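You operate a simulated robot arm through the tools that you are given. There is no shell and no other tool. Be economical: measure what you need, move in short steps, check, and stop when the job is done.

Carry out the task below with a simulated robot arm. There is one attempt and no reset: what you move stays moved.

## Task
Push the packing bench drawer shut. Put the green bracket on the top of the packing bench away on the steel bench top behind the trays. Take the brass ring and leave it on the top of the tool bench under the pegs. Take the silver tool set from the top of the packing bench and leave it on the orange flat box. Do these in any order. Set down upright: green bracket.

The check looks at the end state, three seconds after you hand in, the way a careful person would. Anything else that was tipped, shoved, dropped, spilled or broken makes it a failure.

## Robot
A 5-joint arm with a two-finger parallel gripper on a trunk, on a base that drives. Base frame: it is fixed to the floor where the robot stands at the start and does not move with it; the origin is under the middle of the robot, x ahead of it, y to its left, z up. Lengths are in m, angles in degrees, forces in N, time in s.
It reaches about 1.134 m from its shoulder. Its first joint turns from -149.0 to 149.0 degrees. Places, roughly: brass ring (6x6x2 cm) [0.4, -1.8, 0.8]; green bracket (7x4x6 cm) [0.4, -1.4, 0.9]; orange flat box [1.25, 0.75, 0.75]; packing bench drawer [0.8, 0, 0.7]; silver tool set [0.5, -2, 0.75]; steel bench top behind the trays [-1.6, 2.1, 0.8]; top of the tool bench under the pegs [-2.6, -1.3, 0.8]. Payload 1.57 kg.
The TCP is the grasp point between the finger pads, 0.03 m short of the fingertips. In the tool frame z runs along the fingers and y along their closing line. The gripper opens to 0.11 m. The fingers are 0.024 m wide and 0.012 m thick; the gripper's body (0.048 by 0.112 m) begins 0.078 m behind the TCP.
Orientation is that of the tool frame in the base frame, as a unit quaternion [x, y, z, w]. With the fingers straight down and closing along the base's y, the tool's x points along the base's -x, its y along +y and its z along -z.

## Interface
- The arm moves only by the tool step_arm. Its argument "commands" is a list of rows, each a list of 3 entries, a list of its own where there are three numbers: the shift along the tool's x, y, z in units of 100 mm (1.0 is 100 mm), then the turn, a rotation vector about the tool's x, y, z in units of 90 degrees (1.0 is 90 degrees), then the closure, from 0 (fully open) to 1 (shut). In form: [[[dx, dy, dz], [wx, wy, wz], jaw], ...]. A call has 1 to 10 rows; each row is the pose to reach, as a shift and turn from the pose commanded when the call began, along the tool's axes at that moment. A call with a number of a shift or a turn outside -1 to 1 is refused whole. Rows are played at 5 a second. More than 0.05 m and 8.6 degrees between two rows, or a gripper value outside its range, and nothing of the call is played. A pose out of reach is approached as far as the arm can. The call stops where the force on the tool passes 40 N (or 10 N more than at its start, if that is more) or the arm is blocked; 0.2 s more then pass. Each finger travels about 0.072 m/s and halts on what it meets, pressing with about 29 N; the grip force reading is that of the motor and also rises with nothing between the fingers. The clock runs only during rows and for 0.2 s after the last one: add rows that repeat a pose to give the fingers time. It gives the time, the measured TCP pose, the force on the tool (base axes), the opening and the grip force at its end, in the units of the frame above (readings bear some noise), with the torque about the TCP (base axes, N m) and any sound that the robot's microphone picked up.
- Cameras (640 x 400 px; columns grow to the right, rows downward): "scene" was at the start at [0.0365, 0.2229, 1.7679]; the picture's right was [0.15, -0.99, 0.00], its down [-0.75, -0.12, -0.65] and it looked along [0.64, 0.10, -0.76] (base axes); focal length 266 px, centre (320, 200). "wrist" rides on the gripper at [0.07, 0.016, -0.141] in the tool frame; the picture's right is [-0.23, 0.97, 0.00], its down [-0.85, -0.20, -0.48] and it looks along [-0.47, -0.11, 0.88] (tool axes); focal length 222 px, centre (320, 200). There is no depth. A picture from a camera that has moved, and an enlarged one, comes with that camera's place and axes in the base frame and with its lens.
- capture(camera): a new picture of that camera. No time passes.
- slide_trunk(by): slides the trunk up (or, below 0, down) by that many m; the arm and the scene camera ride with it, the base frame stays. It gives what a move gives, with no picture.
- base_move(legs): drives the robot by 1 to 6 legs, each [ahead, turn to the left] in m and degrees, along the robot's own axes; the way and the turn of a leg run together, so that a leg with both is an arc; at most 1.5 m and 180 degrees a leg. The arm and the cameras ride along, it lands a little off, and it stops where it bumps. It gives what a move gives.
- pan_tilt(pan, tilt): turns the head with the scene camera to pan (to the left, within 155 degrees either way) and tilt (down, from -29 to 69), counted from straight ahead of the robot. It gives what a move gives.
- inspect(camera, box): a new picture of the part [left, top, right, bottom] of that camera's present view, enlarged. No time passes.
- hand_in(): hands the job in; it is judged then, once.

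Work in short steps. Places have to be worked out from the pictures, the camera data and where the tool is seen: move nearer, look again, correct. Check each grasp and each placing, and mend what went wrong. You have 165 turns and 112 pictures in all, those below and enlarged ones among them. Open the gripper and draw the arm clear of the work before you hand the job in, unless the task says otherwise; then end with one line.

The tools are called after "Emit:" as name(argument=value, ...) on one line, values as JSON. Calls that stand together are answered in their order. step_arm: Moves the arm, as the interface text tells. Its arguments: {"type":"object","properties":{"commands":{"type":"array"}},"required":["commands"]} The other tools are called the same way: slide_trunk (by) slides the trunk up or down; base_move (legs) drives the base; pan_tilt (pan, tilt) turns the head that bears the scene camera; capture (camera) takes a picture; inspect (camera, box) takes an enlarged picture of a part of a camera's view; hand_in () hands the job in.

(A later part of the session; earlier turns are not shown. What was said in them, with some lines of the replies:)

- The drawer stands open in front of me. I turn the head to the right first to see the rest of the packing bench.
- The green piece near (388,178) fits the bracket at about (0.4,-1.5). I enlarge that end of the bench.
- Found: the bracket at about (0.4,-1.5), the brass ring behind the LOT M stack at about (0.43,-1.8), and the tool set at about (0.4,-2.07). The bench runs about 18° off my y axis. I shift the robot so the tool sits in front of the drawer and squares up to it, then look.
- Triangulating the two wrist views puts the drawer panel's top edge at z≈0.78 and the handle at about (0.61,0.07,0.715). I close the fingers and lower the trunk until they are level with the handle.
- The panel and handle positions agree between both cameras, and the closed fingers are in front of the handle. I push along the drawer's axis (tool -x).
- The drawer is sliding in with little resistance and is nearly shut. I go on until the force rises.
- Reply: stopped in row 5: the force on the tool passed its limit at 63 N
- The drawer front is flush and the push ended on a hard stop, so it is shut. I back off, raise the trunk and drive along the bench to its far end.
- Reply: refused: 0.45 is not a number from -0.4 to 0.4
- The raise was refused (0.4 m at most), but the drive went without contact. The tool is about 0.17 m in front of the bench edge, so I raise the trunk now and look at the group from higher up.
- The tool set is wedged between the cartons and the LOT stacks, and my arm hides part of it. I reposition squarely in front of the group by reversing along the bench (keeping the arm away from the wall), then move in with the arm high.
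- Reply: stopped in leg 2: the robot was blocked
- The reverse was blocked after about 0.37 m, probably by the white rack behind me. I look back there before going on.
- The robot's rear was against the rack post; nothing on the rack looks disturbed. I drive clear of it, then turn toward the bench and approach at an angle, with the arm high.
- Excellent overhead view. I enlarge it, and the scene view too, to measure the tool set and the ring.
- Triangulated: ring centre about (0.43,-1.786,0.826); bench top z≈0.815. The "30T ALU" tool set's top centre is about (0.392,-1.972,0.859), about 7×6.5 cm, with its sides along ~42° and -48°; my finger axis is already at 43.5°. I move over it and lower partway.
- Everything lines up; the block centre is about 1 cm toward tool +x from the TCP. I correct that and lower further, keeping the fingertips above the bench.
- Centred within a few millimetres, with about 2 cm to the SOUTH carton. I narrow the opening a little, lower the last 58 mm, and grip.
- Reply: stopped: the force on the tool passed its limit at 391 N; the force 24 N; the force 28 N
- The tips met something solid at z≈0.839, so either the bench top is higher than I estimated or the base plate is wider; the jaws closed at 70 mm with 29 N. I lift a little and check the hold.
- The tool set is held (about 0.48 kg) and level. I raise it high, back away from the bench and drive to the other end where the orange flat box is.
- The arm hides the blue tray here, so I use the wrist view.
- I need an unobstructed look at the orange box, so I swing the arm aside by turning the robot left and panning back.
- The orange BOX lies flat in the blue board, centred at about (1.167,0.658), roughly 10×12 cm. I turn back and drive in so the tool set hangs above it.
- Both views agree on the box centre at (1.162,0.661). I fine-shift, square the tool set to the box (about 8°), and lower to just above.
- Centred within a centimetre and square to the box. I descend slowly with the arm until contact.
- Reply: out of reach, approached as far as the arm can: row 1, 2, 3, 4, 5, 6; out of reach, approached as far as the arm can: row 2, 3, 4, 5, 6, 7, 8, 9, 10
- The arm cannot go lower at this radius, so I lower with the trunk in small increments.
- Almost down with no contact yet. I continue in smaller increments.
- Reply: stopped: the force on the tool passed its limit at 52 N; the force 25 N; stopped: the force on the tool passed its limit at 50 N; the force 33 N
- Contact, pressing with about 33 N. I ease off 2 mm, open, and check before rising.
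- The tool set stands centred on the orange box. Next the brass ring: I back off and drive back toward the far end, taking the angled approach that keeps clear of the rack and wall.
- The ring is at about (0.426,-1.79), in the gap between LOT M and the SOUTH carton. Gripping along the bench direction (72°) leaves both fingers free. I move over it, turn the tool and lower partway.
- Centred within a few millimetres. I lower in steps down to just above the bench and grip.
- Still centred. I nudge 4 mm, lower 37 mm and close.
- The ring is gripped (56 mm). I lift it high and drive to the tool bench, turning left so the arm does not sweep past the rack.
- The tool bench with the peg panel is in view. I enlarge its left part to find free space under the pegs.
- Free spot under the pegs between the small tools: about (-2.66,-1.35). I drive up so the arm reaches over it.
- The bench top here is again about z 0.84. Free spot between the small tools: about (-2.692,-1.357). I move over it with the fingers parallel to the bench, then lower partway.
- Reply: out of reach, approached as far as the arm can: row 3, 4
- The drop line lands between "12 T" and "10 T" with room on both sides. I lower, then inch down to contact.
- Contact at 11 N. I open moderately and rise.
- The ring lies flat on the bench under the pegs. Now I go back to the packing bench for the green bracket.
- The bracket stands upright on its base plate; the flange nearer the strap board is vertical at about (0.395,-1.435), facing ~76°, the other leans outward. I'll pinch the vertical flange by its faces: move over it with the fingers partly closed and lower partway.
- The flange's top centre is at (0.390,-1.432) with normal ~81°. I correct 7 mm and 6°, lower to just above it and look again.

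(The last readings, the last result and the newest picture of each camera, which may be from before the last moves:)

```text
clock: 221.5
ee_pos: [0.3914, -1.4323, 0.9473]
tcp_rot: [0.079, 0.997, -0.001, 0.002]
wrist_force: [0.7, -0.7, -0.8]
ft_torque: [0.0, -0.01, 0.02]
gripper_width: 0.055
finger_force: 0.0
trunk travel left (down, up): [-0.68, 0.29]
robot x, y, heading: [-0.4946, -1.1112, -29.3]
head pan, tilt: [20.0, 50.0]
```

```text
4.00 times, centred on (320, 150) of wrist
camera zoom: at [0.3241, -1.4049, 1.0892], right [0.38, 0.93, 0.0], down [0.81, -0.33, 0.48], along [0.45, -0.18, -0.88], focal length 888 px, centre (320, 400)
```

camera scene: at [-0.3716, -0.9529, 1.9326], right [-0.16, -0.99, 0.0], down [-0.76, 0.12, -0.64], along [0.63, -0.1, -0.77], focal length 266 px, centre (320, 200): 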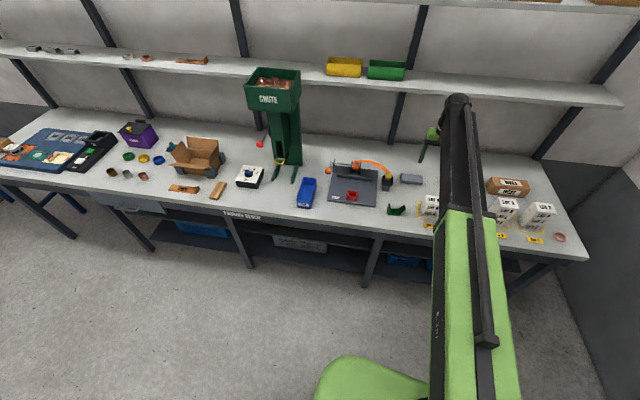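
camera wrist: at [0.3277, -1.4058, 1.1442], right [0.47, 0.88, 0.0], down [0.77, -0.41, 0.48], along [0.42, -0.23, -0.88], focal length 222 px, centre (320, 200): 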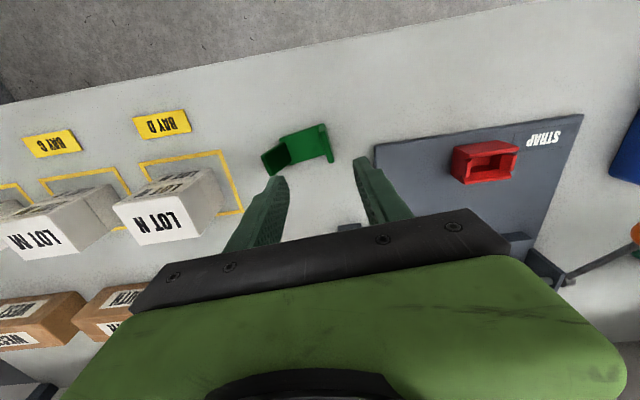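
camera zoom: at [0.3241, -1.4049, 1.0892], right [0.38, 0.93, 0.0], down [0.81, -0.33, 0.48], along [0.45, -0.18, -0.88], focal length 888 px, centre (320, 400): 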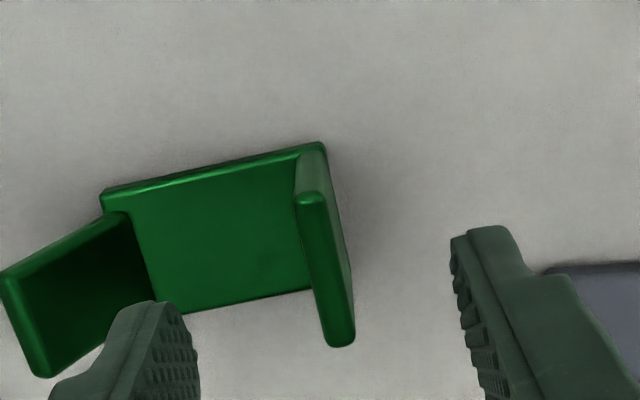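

Aligned within 2 mm. I narrow the opening slightly, lower the fingers on both sides of the flange, and close.

Emit:
step_arm(commands=[[[0, 0.01, 0], [0, 0, 0], 0.58], [[0, 0.01, 0], [0, 0, 0], 0.58]])

Emit:
slide_trunk(by=-0.062)

Emit:
capture(camera="wrist")

```text
clock: 222.1
ee_pos: [0.3911, -1.4306, 0.9471]
tcp_rot: [0.078, 0.997, -0.002, 0.002]
wrist_force: [0.2, -0.1, 0.3]
ft_torque: [-0.02, 0.0, 0.0]
gripper_width: 0.046
finger_force: 0.1
trunk travel left (down, up): [-0.68, 0.29]
robot x, y, heading: [-0.4976, -1.1121, -29.3]
head pan, tilt: [20.0, 50.0]
```

```text
clock: 223.1
ee_pos: [0.3903, -1.4304, 0.8853]
tcp_rot: [0.079, 0.997, -0.002, 0.001]
wrist_force: [0.0, 0.3, -0.6]
ft_torque: [0.0, -0.01, 0.01]
gripper_width: 0.0461
finger_force: 0.0
trunk travel left (down, up): [-0.618, 0.352]
robot x, y, heading: [-0.4929, -1.1132, -29.4]
head pan, tilt: [20.0, 50.0]
```

```text
46 pictures are left
camera wrist: at [0.3241, -1.4038, 1.0272], right [0.38, 0.93, 0.0], down [0.81, -0.33, 0.48], along [0.45, -0.18, -0.88], focal length 222 px, centre (320, 200)
```

wrist: 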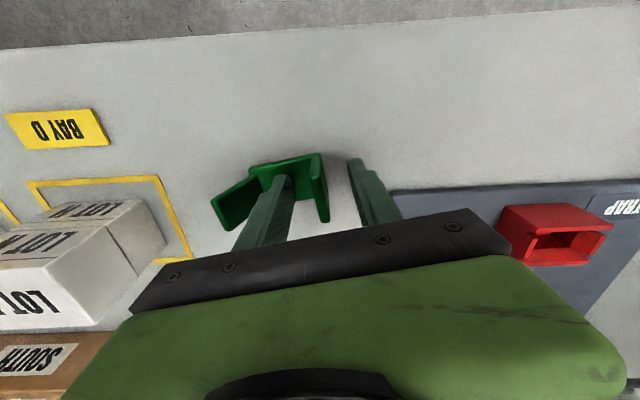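

The flange is between the fingers. I close on it and check.

Emit:
step_arm(commands=[[[0, 0, 0], [0, 0, 0], 0.75], [[0, 0, 0], [0, 0, 0], 0.9], [[0, 0, 0], [0, 0, 0], 1], [[0, 0, 0], [0, 0, 0], 1], [[0, 0, 0], [0, 0, 0], 1]])

Emit:
slide_trunk(by=0.03)

Emit:
inspect(camera="wrist", box=[200, 100, 440, 250])

Emit:
inspect(camera="scene", box=[350, 110, 510, 210])

```text
clock: 224.3
ee_pos: [0.3909, -1.4306, 0.8848]
tcp_rot: [0.08, 0.997, -0.001, 0.001]
wrist_force: [0.0, -0.5, -0.7]
ft_torque: [0.01, 0.04, -0.03]
gripper_width: 0.0075
finger_force: 26.6
trunk travel left (down, up): [-0.618, 0.352]
robot x, y, heading: [-0.4902, -1.1127, -29.3]
head pan, tilt: [20.0, 50.0]
```

```text
clock: 225.1
ee_pos: [0.3915, -1.4296, 0.9147]
tcp_rot: [0.079, 0.997, -0.001, 0.002]
wrist_force: [0.1, -0.9, -0.9]
ft_torque: [-0.01, -0.01, -0.01]
gripper_width: 0.0074
finger_force: 26.4
trunk travel left (down, up): [-0.648, 0.322]
robot x, y, heading: [-0.4941, -1.1142, -28.9]
head pan, tilt: [20.0, 50.0]
```

```text
2.67 times, centred on (320, 175) of wrist
camera zoom: at [0.3243, -1.4038, 1.057], right [0.38, 0.93, 0.0], down [0.81, -0.33, 0.48], along [0.45, -0.18, -0.88], focal length 592 px, centre (320, 267)
```

zoom: 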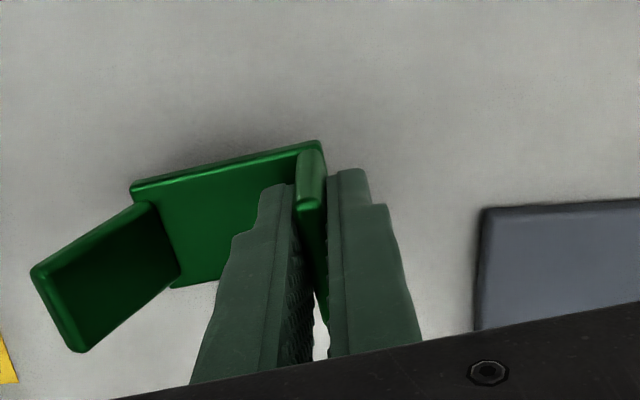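

```text
4.00 times, centred on (430, 160) of scene
camera zoom: at [-0.3713, -0.9532, 1.6256], right [-0.16, -0.99, 0.0], down [-0.76, 0.12, -0.64], along [0.63, -0.1, -0.77], focal length 1065 px, centre (-120, 360)
```

zoom: 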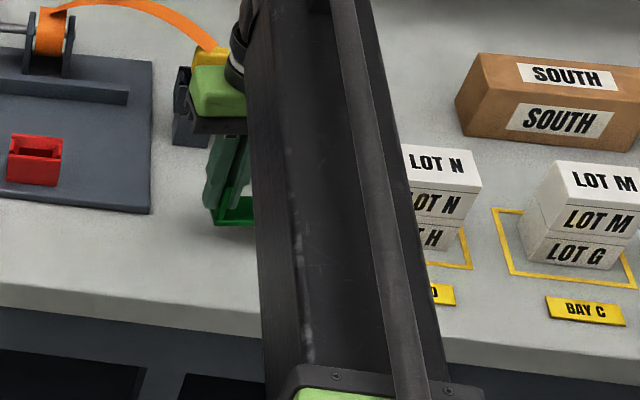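

The bracket is pinched firmly (7.5 mm) and hangs level. I raise it, drive toward the steel bench and look at it before swinging the arm over.

Emit:
slide_trunk(by=0.31)

Emit:
base_move(legs=[[-0.35, 0], [0, 111], [1.2, 0], [1.0, 0]])

Emit:
pan_tilt(pan=80, tilt=35)

Emit:
capture(camera="scene")

```text
clock: 228.2
ee_pos: [0.3911, -1.4311, 1.224]
tcp_rot: [0.08, 0.997, -0.001, 0.002]
wrist_force: [-0.8, -0.3, -1.2]
ft_torque: [0.03, -0.05, 0.01]
gripper_width: 0.0076
finger_force: 26.8
trunk travel left (down, up): [-0.958, 0.012]
robot x, y, heading: [-0.4943, -1.1128, -29.1]
head pan, tilt: [20.0, 50.0]
```

```text
clock: 245.3
ee_pos: [-0.2666, 2.1339, 1.2247]
tcp_rot: [0.749, -0.663, 0.0, -0.002]
wrist_force: [-0.5, -0.6, -1.7]
ft_torque: [-0.06, 0.04, 0.0]
gripper_width: 0.0074
finger_force: 26.5
trunk travel left (down, up): [-0.958, 0.012]
robot x, y, heading: [-0.3289, 1.1956, 77.1]
head pan, tilt: [20.0, 50.0]
```

```text
clock: 246.6
ee_pos: [-0.2668, 2.1327, 1.2249]
tcp_rot: [0.749, -0.663, -0.001, -0.002]
wrist_force: [0.3, -0.8, -1.2]
ft_torque: [-0.02, 0.06, 0.0]
gripper_width: 0.0076
finger_force: 26.1
trunk travel left (down, up): [-0.958, 0.012]
robot x, y, heading: [-0.3269, 1.1958, 76.7]
head pan, tilt: [80.0, 35.0]
```

```text
43 pictures are left
camera scene: at [-0.5839, 1.2254, 1.9573], right [0.39, 0.92, 0.0], down [0.53, -0.23, -0.82], along [-0.75, 0.32, -0.57], focal length 266 px, centre (320, 200)
```

scene: 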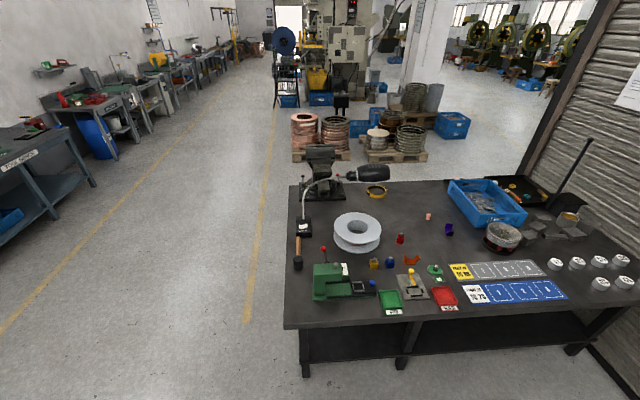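

Emit:
inspect(camera="scene", box=[280, 170, 520, 330])

```text
2.50 times, centred on (400, 250) of scene
camera zoom: at [-0.5839, 1.2254, 1.9573], right [0.39, 0.92, 0.0], down [0.53, -0.23, -0.82], along [-0.75, 0.32, -0.57], focal length 666 px, centre (120, 75)
```

zoom: 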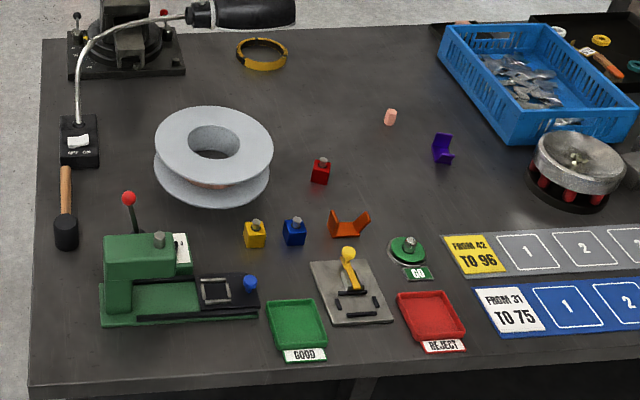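

The GOOD and REJECT trays stand at the front of the steel bench; there is free space behind them between the red lock, the purple and the orange brackets, around (-1.40,2.235). I drive to where the arm reaches it.

Emit:
base_move(legs=[[0, 26.8], [0.767, 0], [0, 48.9]])

Emit:
pan_tilt(pan=22, tilt=50)

Emit:
capture(camera="wrist")

Emit:
capture(camera="scene")

```text
clock: 254.2
ee_pos: [-1.4053, 2.2161, 1.2224]
tcp_rot: [0.998, -0.062, 0.001, -0.001]
wrist_force: [-0.3, 0.6, -1.1]
ft_torque: [-0.03, -0.06, -0.02]
gripper_width: 0.0073
finger_force: 27.0
trunk travel left (down, up): [-0.958, 0.012]
robot x, y, heading: [-0.5163, 1.9212, 152.3]
head pan, tilt: [80.0, 35.0]
```

```text
clock: 255.5
ee_pos: [-1.4015, 2.2168, 1.2253]
tcp_rot: [0.998, -0.063, -0.002, -0.001]
wrist_force: [0.4, 0.1, -1.9]
ft_torque: [-0.04, -0.04, -0.01]
gripper_width: 0.0074
finger_force: 26.9
trunk travel left (down, up): [-0.958, 0.012]
robot x, y, heading: [-0.5125, 1.9205, 152.4]
head pan, tilt: [22.0, 50.0]
```

```text
41 pictures are left
camera wrist: at [-1.3341, 2.1911, 1.3668], right [-0.35, -0.94, 0.0], down [-0.82, 0.3, 0.48], along [-0.45, 0.17, -0.88], focal length 222 px, centre (320, 200)
```

wrist: 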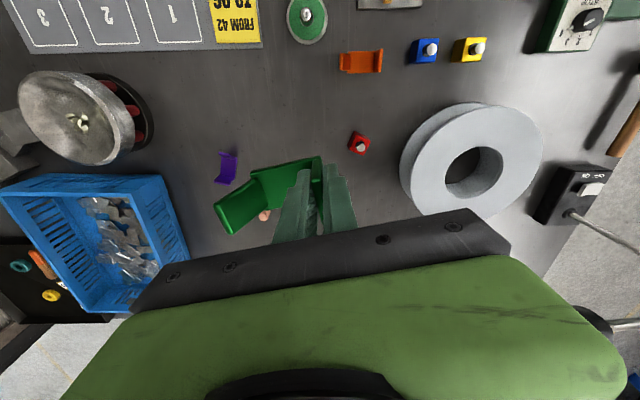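

```text
40 pictures are left
camera scene: at [-0.6264, 1.7553, 1.9356], right [0.1, 1.0, 0.0], down [0.76, -0.07, -0.64], along [-0.64, 0.06, -0.77], focal length 266 px, centre (320, 200)
```

scene: 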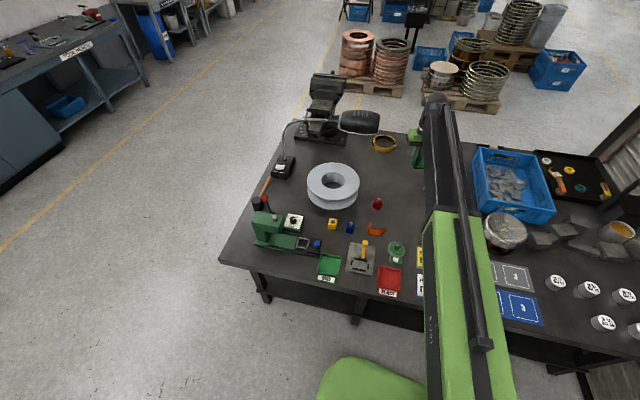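

The landing point lies directly behind the REJECT tray, clear of the lock and the orange bracket; this bench top seems slightly lower (z≈0.80-0.82). I lower in stages.

Emit:
slide_trunk(by=-0.28)

Emit:
capture(camera="wrist")

Emit:
inspect(camera="scene", box=[320, 80, 520, 205])

```text
clock: 258.3
ee_pos: [-1.4008, 2.2161, 0.9454]
tcp_rot: [0.998, -0.061, -0.002, -0.002]
wrist_force: [-0.4, 0.2, -1.4]
ft_torque: [-0.04, -0.01, 0.03]
gripper_width: 0.0075
finger_force: 27.0
trunk travel left (down, up): [-0.678, 0.292]
robot x, y, heading: [-0.5104, 1.9212, 152.4]
head pan, tilt: [22.0, 50.0]
```

```text
39 pictures are left
camera wrist: at [-1.3338, 2.1911, 1.0871], right [-0.35, -0.94, 0.0], down [-0.82, 0.3, 0.48], along [-0.45, 0.17, -0.88], focal length 222 px, centre (320, 200)
```

wrist: 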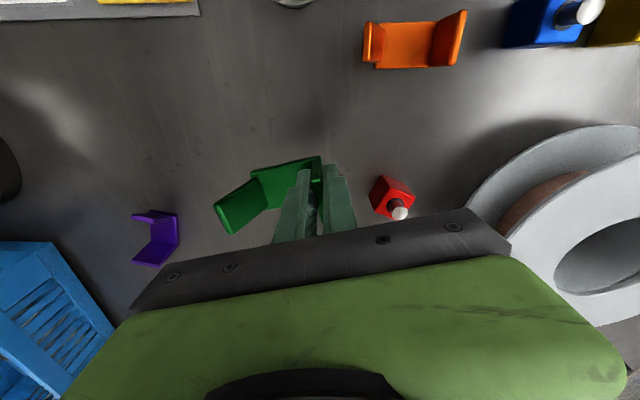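

```text
3.20 times, centred on (420, 142) of scene
camera zoom: at [-0.626, 1.7552, 1.6556], right [0.1, 1.0, 0.0], down [0.76, -0.07, -0.64], along [-0.64, 0.06, -0.77], focal length 852 px, centre (0, 384)
```

zoom: 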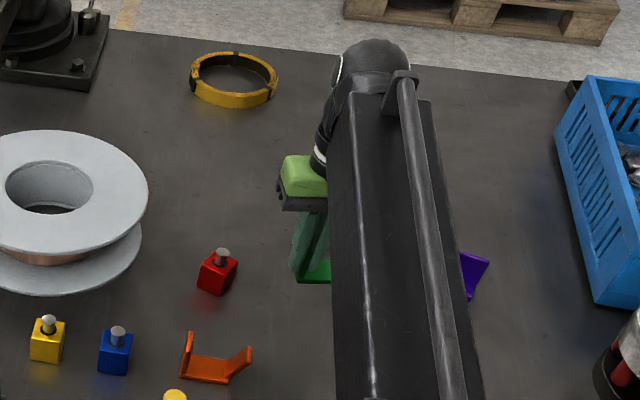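

Clear around. I lower further and then inch down until contact.

Emit:
slide_trunk(by=-0.055)

Emit:
capture(camera="wrist")

Emit:
slide_trunk(by=-0.008)

Emit:
slide_trunk(by=-0.005)

Emit:
slide_trunk(by=-0.005)

```text
clock: 259.3
ee_pos: [-1.401, 2.2169, 0.8899]
tcp_rot: [0.998, -0.062, -0.001, -0.001]
wrist_force: [-0.3, -0.1, -1.3]
ft_torque: [-0.05, -0.01, -0.01]
gripper_width: 0.0072
finger_force: 27.2
trunk travel left (down, up): [-0.623, 0.347]
robot x, y, heading: [-0.509, 1.9212, 152.2]
head pan, tilt: [22.0, 50.0]
```

```text
37 pictures are left
camera wrist: at [-1.3337, 2.1911, 1.0321], right [-0.35, -0.94, 0.0], down [-0.82, 0.3, 0.48], along [-0.45, 0.17, -0.88], focal length 222 px, centre (320, 200)
```

wrist: 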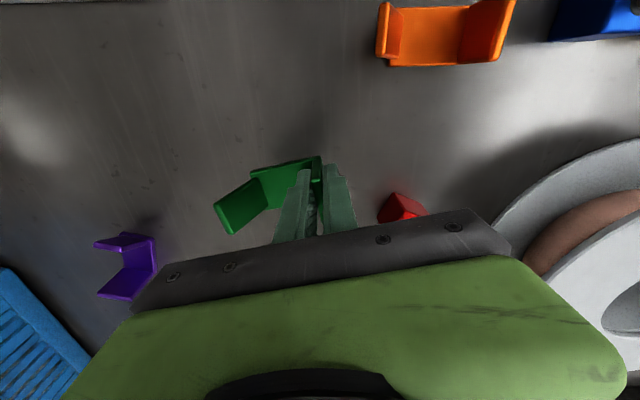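

```text
clock: 259.9
ee_pos: [-1.4018, 2.2167, 0.8821]
tcp_rot: [0.998, -0.062, -0.002, -0.001]
wrist_force: [-0.7, -0.5, -0.6]
ft_torque: [-0.02, 0.04, 0.0]
gripper_width: 0.0074
finger_force: 26.7
trunk travel left (down, up): [-0.615, 0.355]
robot x, y, heading: [-0.5123, 1.9189, 152.6]
head pan, tilt: [22.0, 50.0]
```

```text
clock: 260.4
ee_pos: [-1.4015, 2.2166, 0.8775]
tcp_rot: [0.998, -0.062, -0.002, -0.001]
wrist_force: [-0.3, -0.4, -1.2]
ft_torque: [0.03, 0.01, 0.02]
gripper_width: 0.0077
finger_force: 26.5
trunk travel left (down, up): [-0.61, 0.36]
robot x, y, heading: [-0.5142, 1.916, 152.5]
head pan, tilt: [22.0, 50.0]
```

```text
clock: 260.9
ee_pos: [-1.4007, 2.2163, 0.8714]
tcp_rot: [0.998, -0.063, -0.002, -0.002]
wrist_force: [-0.8, -0.3, -1.3]
ft_torque: [-0.05, -0.01, 0.01]
gripper_width: 0.0074
finger_force: 27.0
trunk travel left (down, up): [-0.605, 0.365]
robot x, y, heading: [-0.5146, 1.9166, 152.6]
head pan, tilt: [22.0, 50.0]
```

No contact yet at 0.871. I continue in 4–5 mm steps; the force guard stops me if I touch.

Emit:
slide_trunk(by=-0.005)

Emit:
slide_trunk(by=-0.005)

Emit:
inspect(camera="scene", box=[380, 90, 460, 140])

```text
clock: 261.5
ee_pos: [-1.4008, 2.2171, 0.8665]
tcp_rot: [0.998, -0.062, -0.001, -0.001]
wrist_force: [-0.1, -0.4, -1.8]
ft_torque: [-0.03, -0.02, 0.02]
gripper_width: 0.0073
finger_force: 26.7
trunk travel left (down, up): [-0.6, 0.37]
robot x, y, heading: [-0.5126, 1.9216, 152.2]
head pan, tilt: [22.0, 50.0]
```

```text
clock: 262.0
ee_pos: [-1.4027, 2.2161, 0.8626]
tcp_rot: [0.998, -0.062, -0.002, -0.001]
wrist_force: [0.0, 0.4, -0.9]
ft_torque: [-0.01, -0.01, -0.05]
gripper_width: 0.0077
finger_force: 26.7
trunk travel left (down, up): [-0.595, 0.375]
robot x, y, heading: [-0.5097, 1.9189, 152.4]
head pan, tilt: [22.0, 50.0]
```

```text
8.00 times, centred on (420, 115) of scene
camera zoom: at [-0.6259, 1.7552, 1.5726], right [0.1, 1.0, 0.0], down [0.76, -0.07, -0.64], along [-0.64, 0.06, -0.77], focal length 2131 px, centre (-480, 880)
```

zoom: 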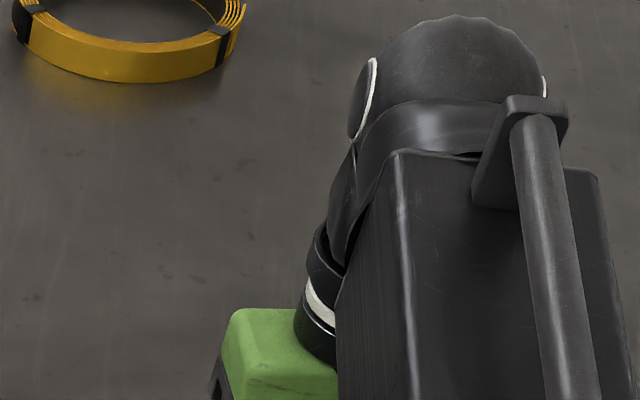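

Still hanging free. I keep going down in 4 mm steps.

Emit:
slide_trunk(by=-0.004)

Emit:
slide_trunk(by=-0.004)

Emit:
slide_trunk(by=-0.004)

Emit:
inspect(camera="scene", box=[380, 120, 460, 180])

```text
clock: 262.6
ee_pos: [-1.4003, 2.2163, 0.858]
tcp_rot: [0.998, -0.062, -0.002, -0.001]
wrist_force: [0.3, 0.2, -1.5]
ft_torque: [-0.03, -0.01, -0.01]
gripper_width: 0.0073
finger_force: 26.6
trunk travel left (down, up): [-0.591, 0.379]
robot x, y, heading: [-0.5119, 1.9155, 152.4]
head pan, tilt: [22.0, 50.0]
```

```text
clock: 263.1
ee_pos: [-1.4016, 2.2168, 0.8539]
tcp_rot: [0.998, -0.062, -0.001, -0.001]
wrist_force: [0.8, -0.6, -1.5]
ft_torque: [-0.02, -0.02, 0.01]
gripper_width: 0.0073
finger_force: 27.0
trunk travel left (down, up): [-0.587, 0.383]
robot x, y, heading: [-0.5099, 1.9174, 152.5]
head pan, tilt: [22.0, 50.0]
```

```text
clock: 263.6
ee_pos: [-1.4016, 2.2174, 0.8497]
tcp_rot: [0.998, -0.062, -0.001, -0.001]
wrist_force: [-0.2, -0.4, -0.6]
ft_torque: [-0.06, 0.02, 0.01]
gripper_width: 0.0074
finger_force: 27.1
trunk travel left (down, up): [-0.583, 0.387]
robot x, y, heading: [-0.5115, 1.9186, 152.5]
head pan, tilt: [22.0, 50.0]
```

```text
6.67 times, centred on (420, 150) of scene
camera zoom: at [-0.626, 1.7552, 1.5606], right [0.1, 1.0, 0.0], down [0.76, -0.07, -0.64], along [-0.64, 0.06, -0.77], focal length 1776 px, centre (-347, 533)
```

zoom: 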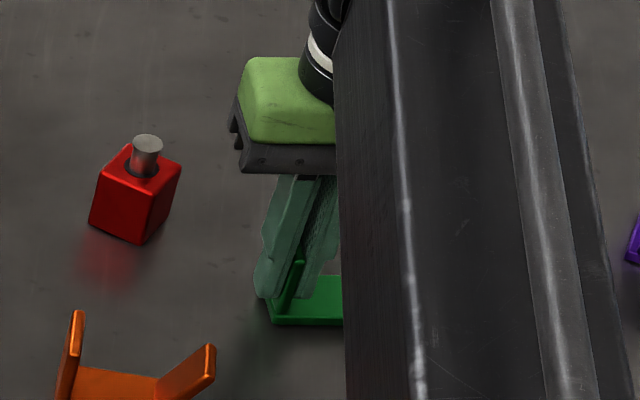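

The bracket's base is just above its shadow. Three smaller steps more.

Emit:
slide_trunk(by=-0.004)

Emit:
slide_trunk(by=-0.004)

Emit:
slide_trunk(by=-0.003)

```text
clock: 264.1
ee_pos: [-1.4009, 2.2173, 0.8464]
tcp_rot: [0.998, -0.062, -0.002, -0.001]
wrist_force: [-0.7, -0.9, -0.3]
ft_torque: [-0.03, 0.02, 0.04]
gripper_width: 0.0079
finger_force: 26.7
trunk travel left (down, up): [-0.579, 0.391]
robot x, y, heading: [-0.5124, 1.9195, 152.2]
head pan, tilt: [22.0, 50.0]
```

```text
clock: 264.7
ee_pos: [-1.4007, 2.2169, 0.8429]
tcp_rot: [0.998, -0.062, -0.002, -0.002]
wrist_force: [-2.4, 1.4, 15.2]
ft_torque: [0.06, 0.07, 0.02]
gripper_width: 0.0075
finger_force: 26.9
trunk travel left (down, up): [-0.575, 0.395]
robot x, y, heading: [-0.5149, 1.9179, 152.5]
head pan, tilt: [22.0, 50.0]
```

```text
clock: 265.2
ee_pos: [-1.4003, 2.2164, 0.8409]
tcp_rot: [0.998, -0.062, -0.002, -0.001]
wrist_force: [0.6, -0.2, 16.2]
ft_torque: [0.01, -0.05, 0.04]
gripper_width: 0.0078
finger_force: 26.9
trunk travel left (down, up): [-0.572, 0.398]
robot x, y, heading: [-0.5132, 1.9202, 152.4]
head pan, tilt: [22.0, 50.0]
```

Contact at 16 N: the bracket is on the bench. I open a little (the inner finger sits inside the bracket) and rise straight up.

Emit:
step_arm(commands=[[[0, 0, 0], [0, 0, 0], 0.85], [[0, 0, 0], [0, 0, 0], 0.72], [[0, 0, 0], [0, 0, 0], 0.72], [[0, 0, 0], [0, 0, 0], 0.72]])

Emit:
capture(camera="wrist")

Emit:
slide_trunk(by=0.1)

Emit:
capture(camera="wrist")

```text
clock: 266.2
ee_pos: [-1.401, 2.2171, 0.8395]
tcp_rot: [0.998, -0.061, -0.002, -0.001]
wrist_force: [0.2, 0.5, -0.4]
ft_torque: [-0.01, 0.0, -0.02]
gripper_width: 0.0306
finger_force: 0.1
trunk travel left (down, up): [-0.572, 0.398]
robot x, y, heading: [-0.5195, 1.9191, 152.4]
head pan, tilt: [22.0, 50.0]
```

```text
34 pictures are left
camera wrist: at [-1.3337, 2.1911, 0.9811], right [-0.35, -0.94, 0.0], down [-0.82, 0.3, 0.48], along [-0.45, 0.17, -0.88], focal length 222 px, centre (320, 200)
```

wrist: 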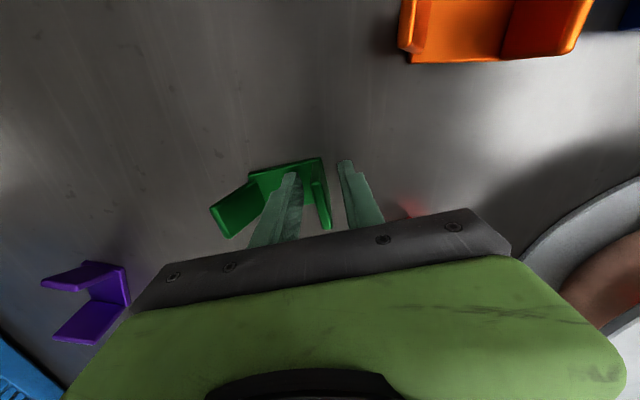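

```text
clock: 267.5
ee_pos: [-1.402, 2.2177, 0.9391]
tcp_rot: [0.998, -0.062, -0.001, -0.001]
wrist_force: [0.0, 0.2, -0.9]
ft_torque: [-0.01, 0.03, 0.0]
gripper_width: 0.0308
finger_force: 0.0
trunk travel left (down, up): [-0.672, 0.298]
robot x, y, heading: [-0.5123, 1.9154, 152.5]
head pan, tilt: [22.0, 50.0]
```

```text
33 pictures are left
camera wrist: at [-1.3338, 2.1911, 1.081], right [-0.35, -0.94, 0.0], down [-0.82, 0.3, 0.48], along [-0.45, 0.17, -0.88], focal length 222 px, centre (320, 200)
```

wrist: 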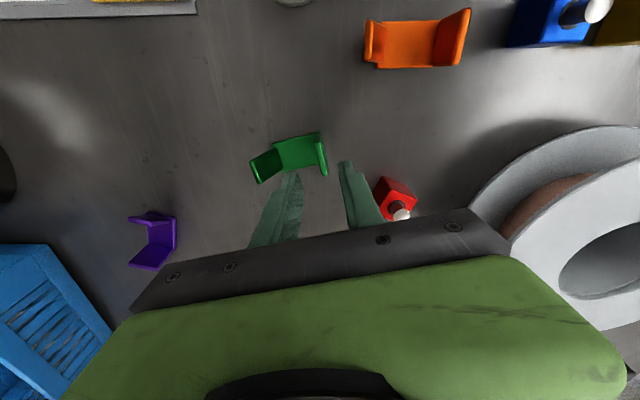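

The bracket stands upright on its base behind the trays. I raise, open, back away and take a last look.

Emit:
slide_trunk(by=0.28)

Emit:
step_arm(commands=[[[0, 0, 0], [0, 0, 0], 0.3], [[0, 0, 0], [0, 0, 0], 0], [[0, 0, 0], [0, 0, 0], 0], [[0, 0, 0], [0, 0, 0], 0], [[0, 0, 0], [0, 0, 0], 0], [[0, 0, 0], [0, 0, 0], 0]])

Emit:
base_move(legs=[[-0.6, 0]])

Emit:
pan_tilt(pan=12, tilt=40)

Emit:
inspect(camera="scene", box=[200, 60, 520, 260])

Emit:
pan_tilt(pan=-150, tilt=40)

Emit:
capture(camera="scene")

```text
clock: 270.4
ee_pos: [-1.4008, 2.216, 1.2186]
tcp_rot: [0.998, -0.062, -0.002, -0.002]
wrist_force: [-0.6, -1.0, -1.0]
ft_torque: [0.01, 0.01, -0.01]
gripper_width: 0.0308
finger_force: 0.1
trunk travel left (down, up): [-0.952, 0.018]
robot x, y, heading: [-0.5126, 1.918, 152.4]
head pan, tilt: [22.0, 50.0]
```

```text
clock: 271.8
ee_pos: [-1.3999, 2.217, 1.2189]
tcp_rot: [0.998, -0.061, -0.002, -0.002]
wrist_force: [-0.3, 0.7, -0.2]
ft_torque: [0.01, -0.03, 0.01]
gripper_width: 0.1101
finger_force: 0.1
trunk travel left (down, up): [-0.952, 0.018]
robot x, y, heading: [-0.5097, 1.9204, 152.4]
head pan, tilt: [22.0, 50.0]
```

```text
clock: 275.1
ee_pos: [-0.8737, 1.9481, 1.2196]
tcp_rot: [0.998, -0.066, -0.002, -0.001]
wrist_force: [-0.7, 0.6, -0.3]
ft_torque: [0.04, 0.01, -0.02]
gripper_width: 0.1101
finger_force: 0.0
trunk travel left (down, up): [-0.952, 0.018]
robot x, y, heading: [0.0086, 1.6415, 151.6]
head pan, tilt: [22.0, 50.0]
```

```text
clock: 275.8
ee_pos: [-0.8759, 1.949, 1.2181]
tcp_rot: [0.998, -0.067, -0.002, -0.001]
wrist_force: [-0.1, 0.1, -1.2]
ft_torque: [0.0, -0.07, -0.01]
gripper_width: 0.11
finger_force: 0.1
trunk travel left (down, up): [-0.952, 0.018]
robot x, y, heading: [0.011, 1.6474, 151.7]
head pan, tilt: [12.0, 40.0]
```

```text
2.00 times, centred on (360, 160) of scene
camera zoom: at [-0.1099, 1.4961, 1.9437], right [0.28, 0.96, 0.0], down [0.62, -0.18, -0.77], along [-0.73, 0.21, -0.64], focal length 533 px, centre (240, 280)
```

zoom: 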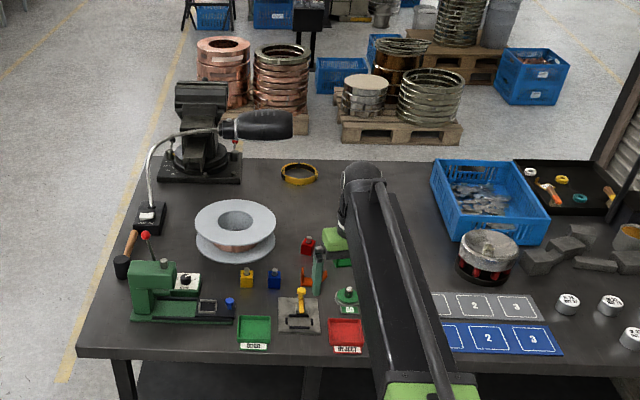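

```text
clock: 278.3
ee_pos: [-0.8749, 1.9496, 1.2181]
tcp_rot: [0.998, -0.068, -0.002, -0.001]
wrist_force: [0.2, -0.1, 0.0]
ft_torque: [0.0, 0.01, -0.05]
gripper_width: 0.1101
finger_force: 0.0
trunk travel left (down, up): [-0.952, 0.018]
robot x, y, heading: [0.0114, 1.6411, 151.8]
head pan, tilt: [-150.0, 40.0]
```

```text
31 pictures are left
camera scene: at [0.0568, 1.4746, 1.9438], right [0.03, -1.0, 0.0], down [-0.64, -0.02, -0.77], along [0.77, 0.02, -0.64], focal length 266 px, centre (320, 200)
```

scene: 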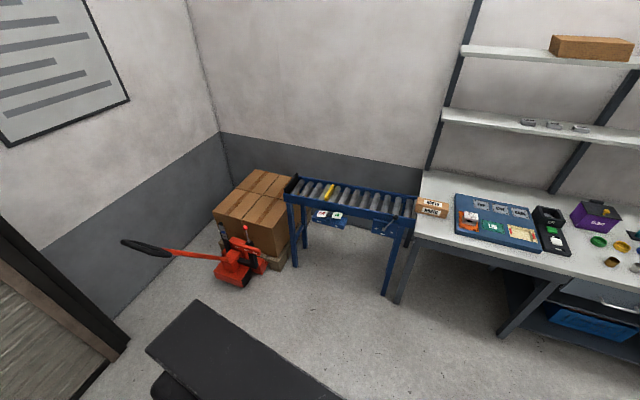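

The tool set sits on the orange box, the drawer is shut, the ring is under the pegs and the bracket stands behind the trays; the gripper is open and clear. I hand in.

Emit:
hand_in()

```text
The job is handed in.
```

All four jobs are done and handed in: the drawer is shut, the green bracket stands upright behind the trays, the brass ring lies under the pegs, and the silver tool set is on the orange flat box. While reversing I bumped the white rack once, and nothing on it looked moved.
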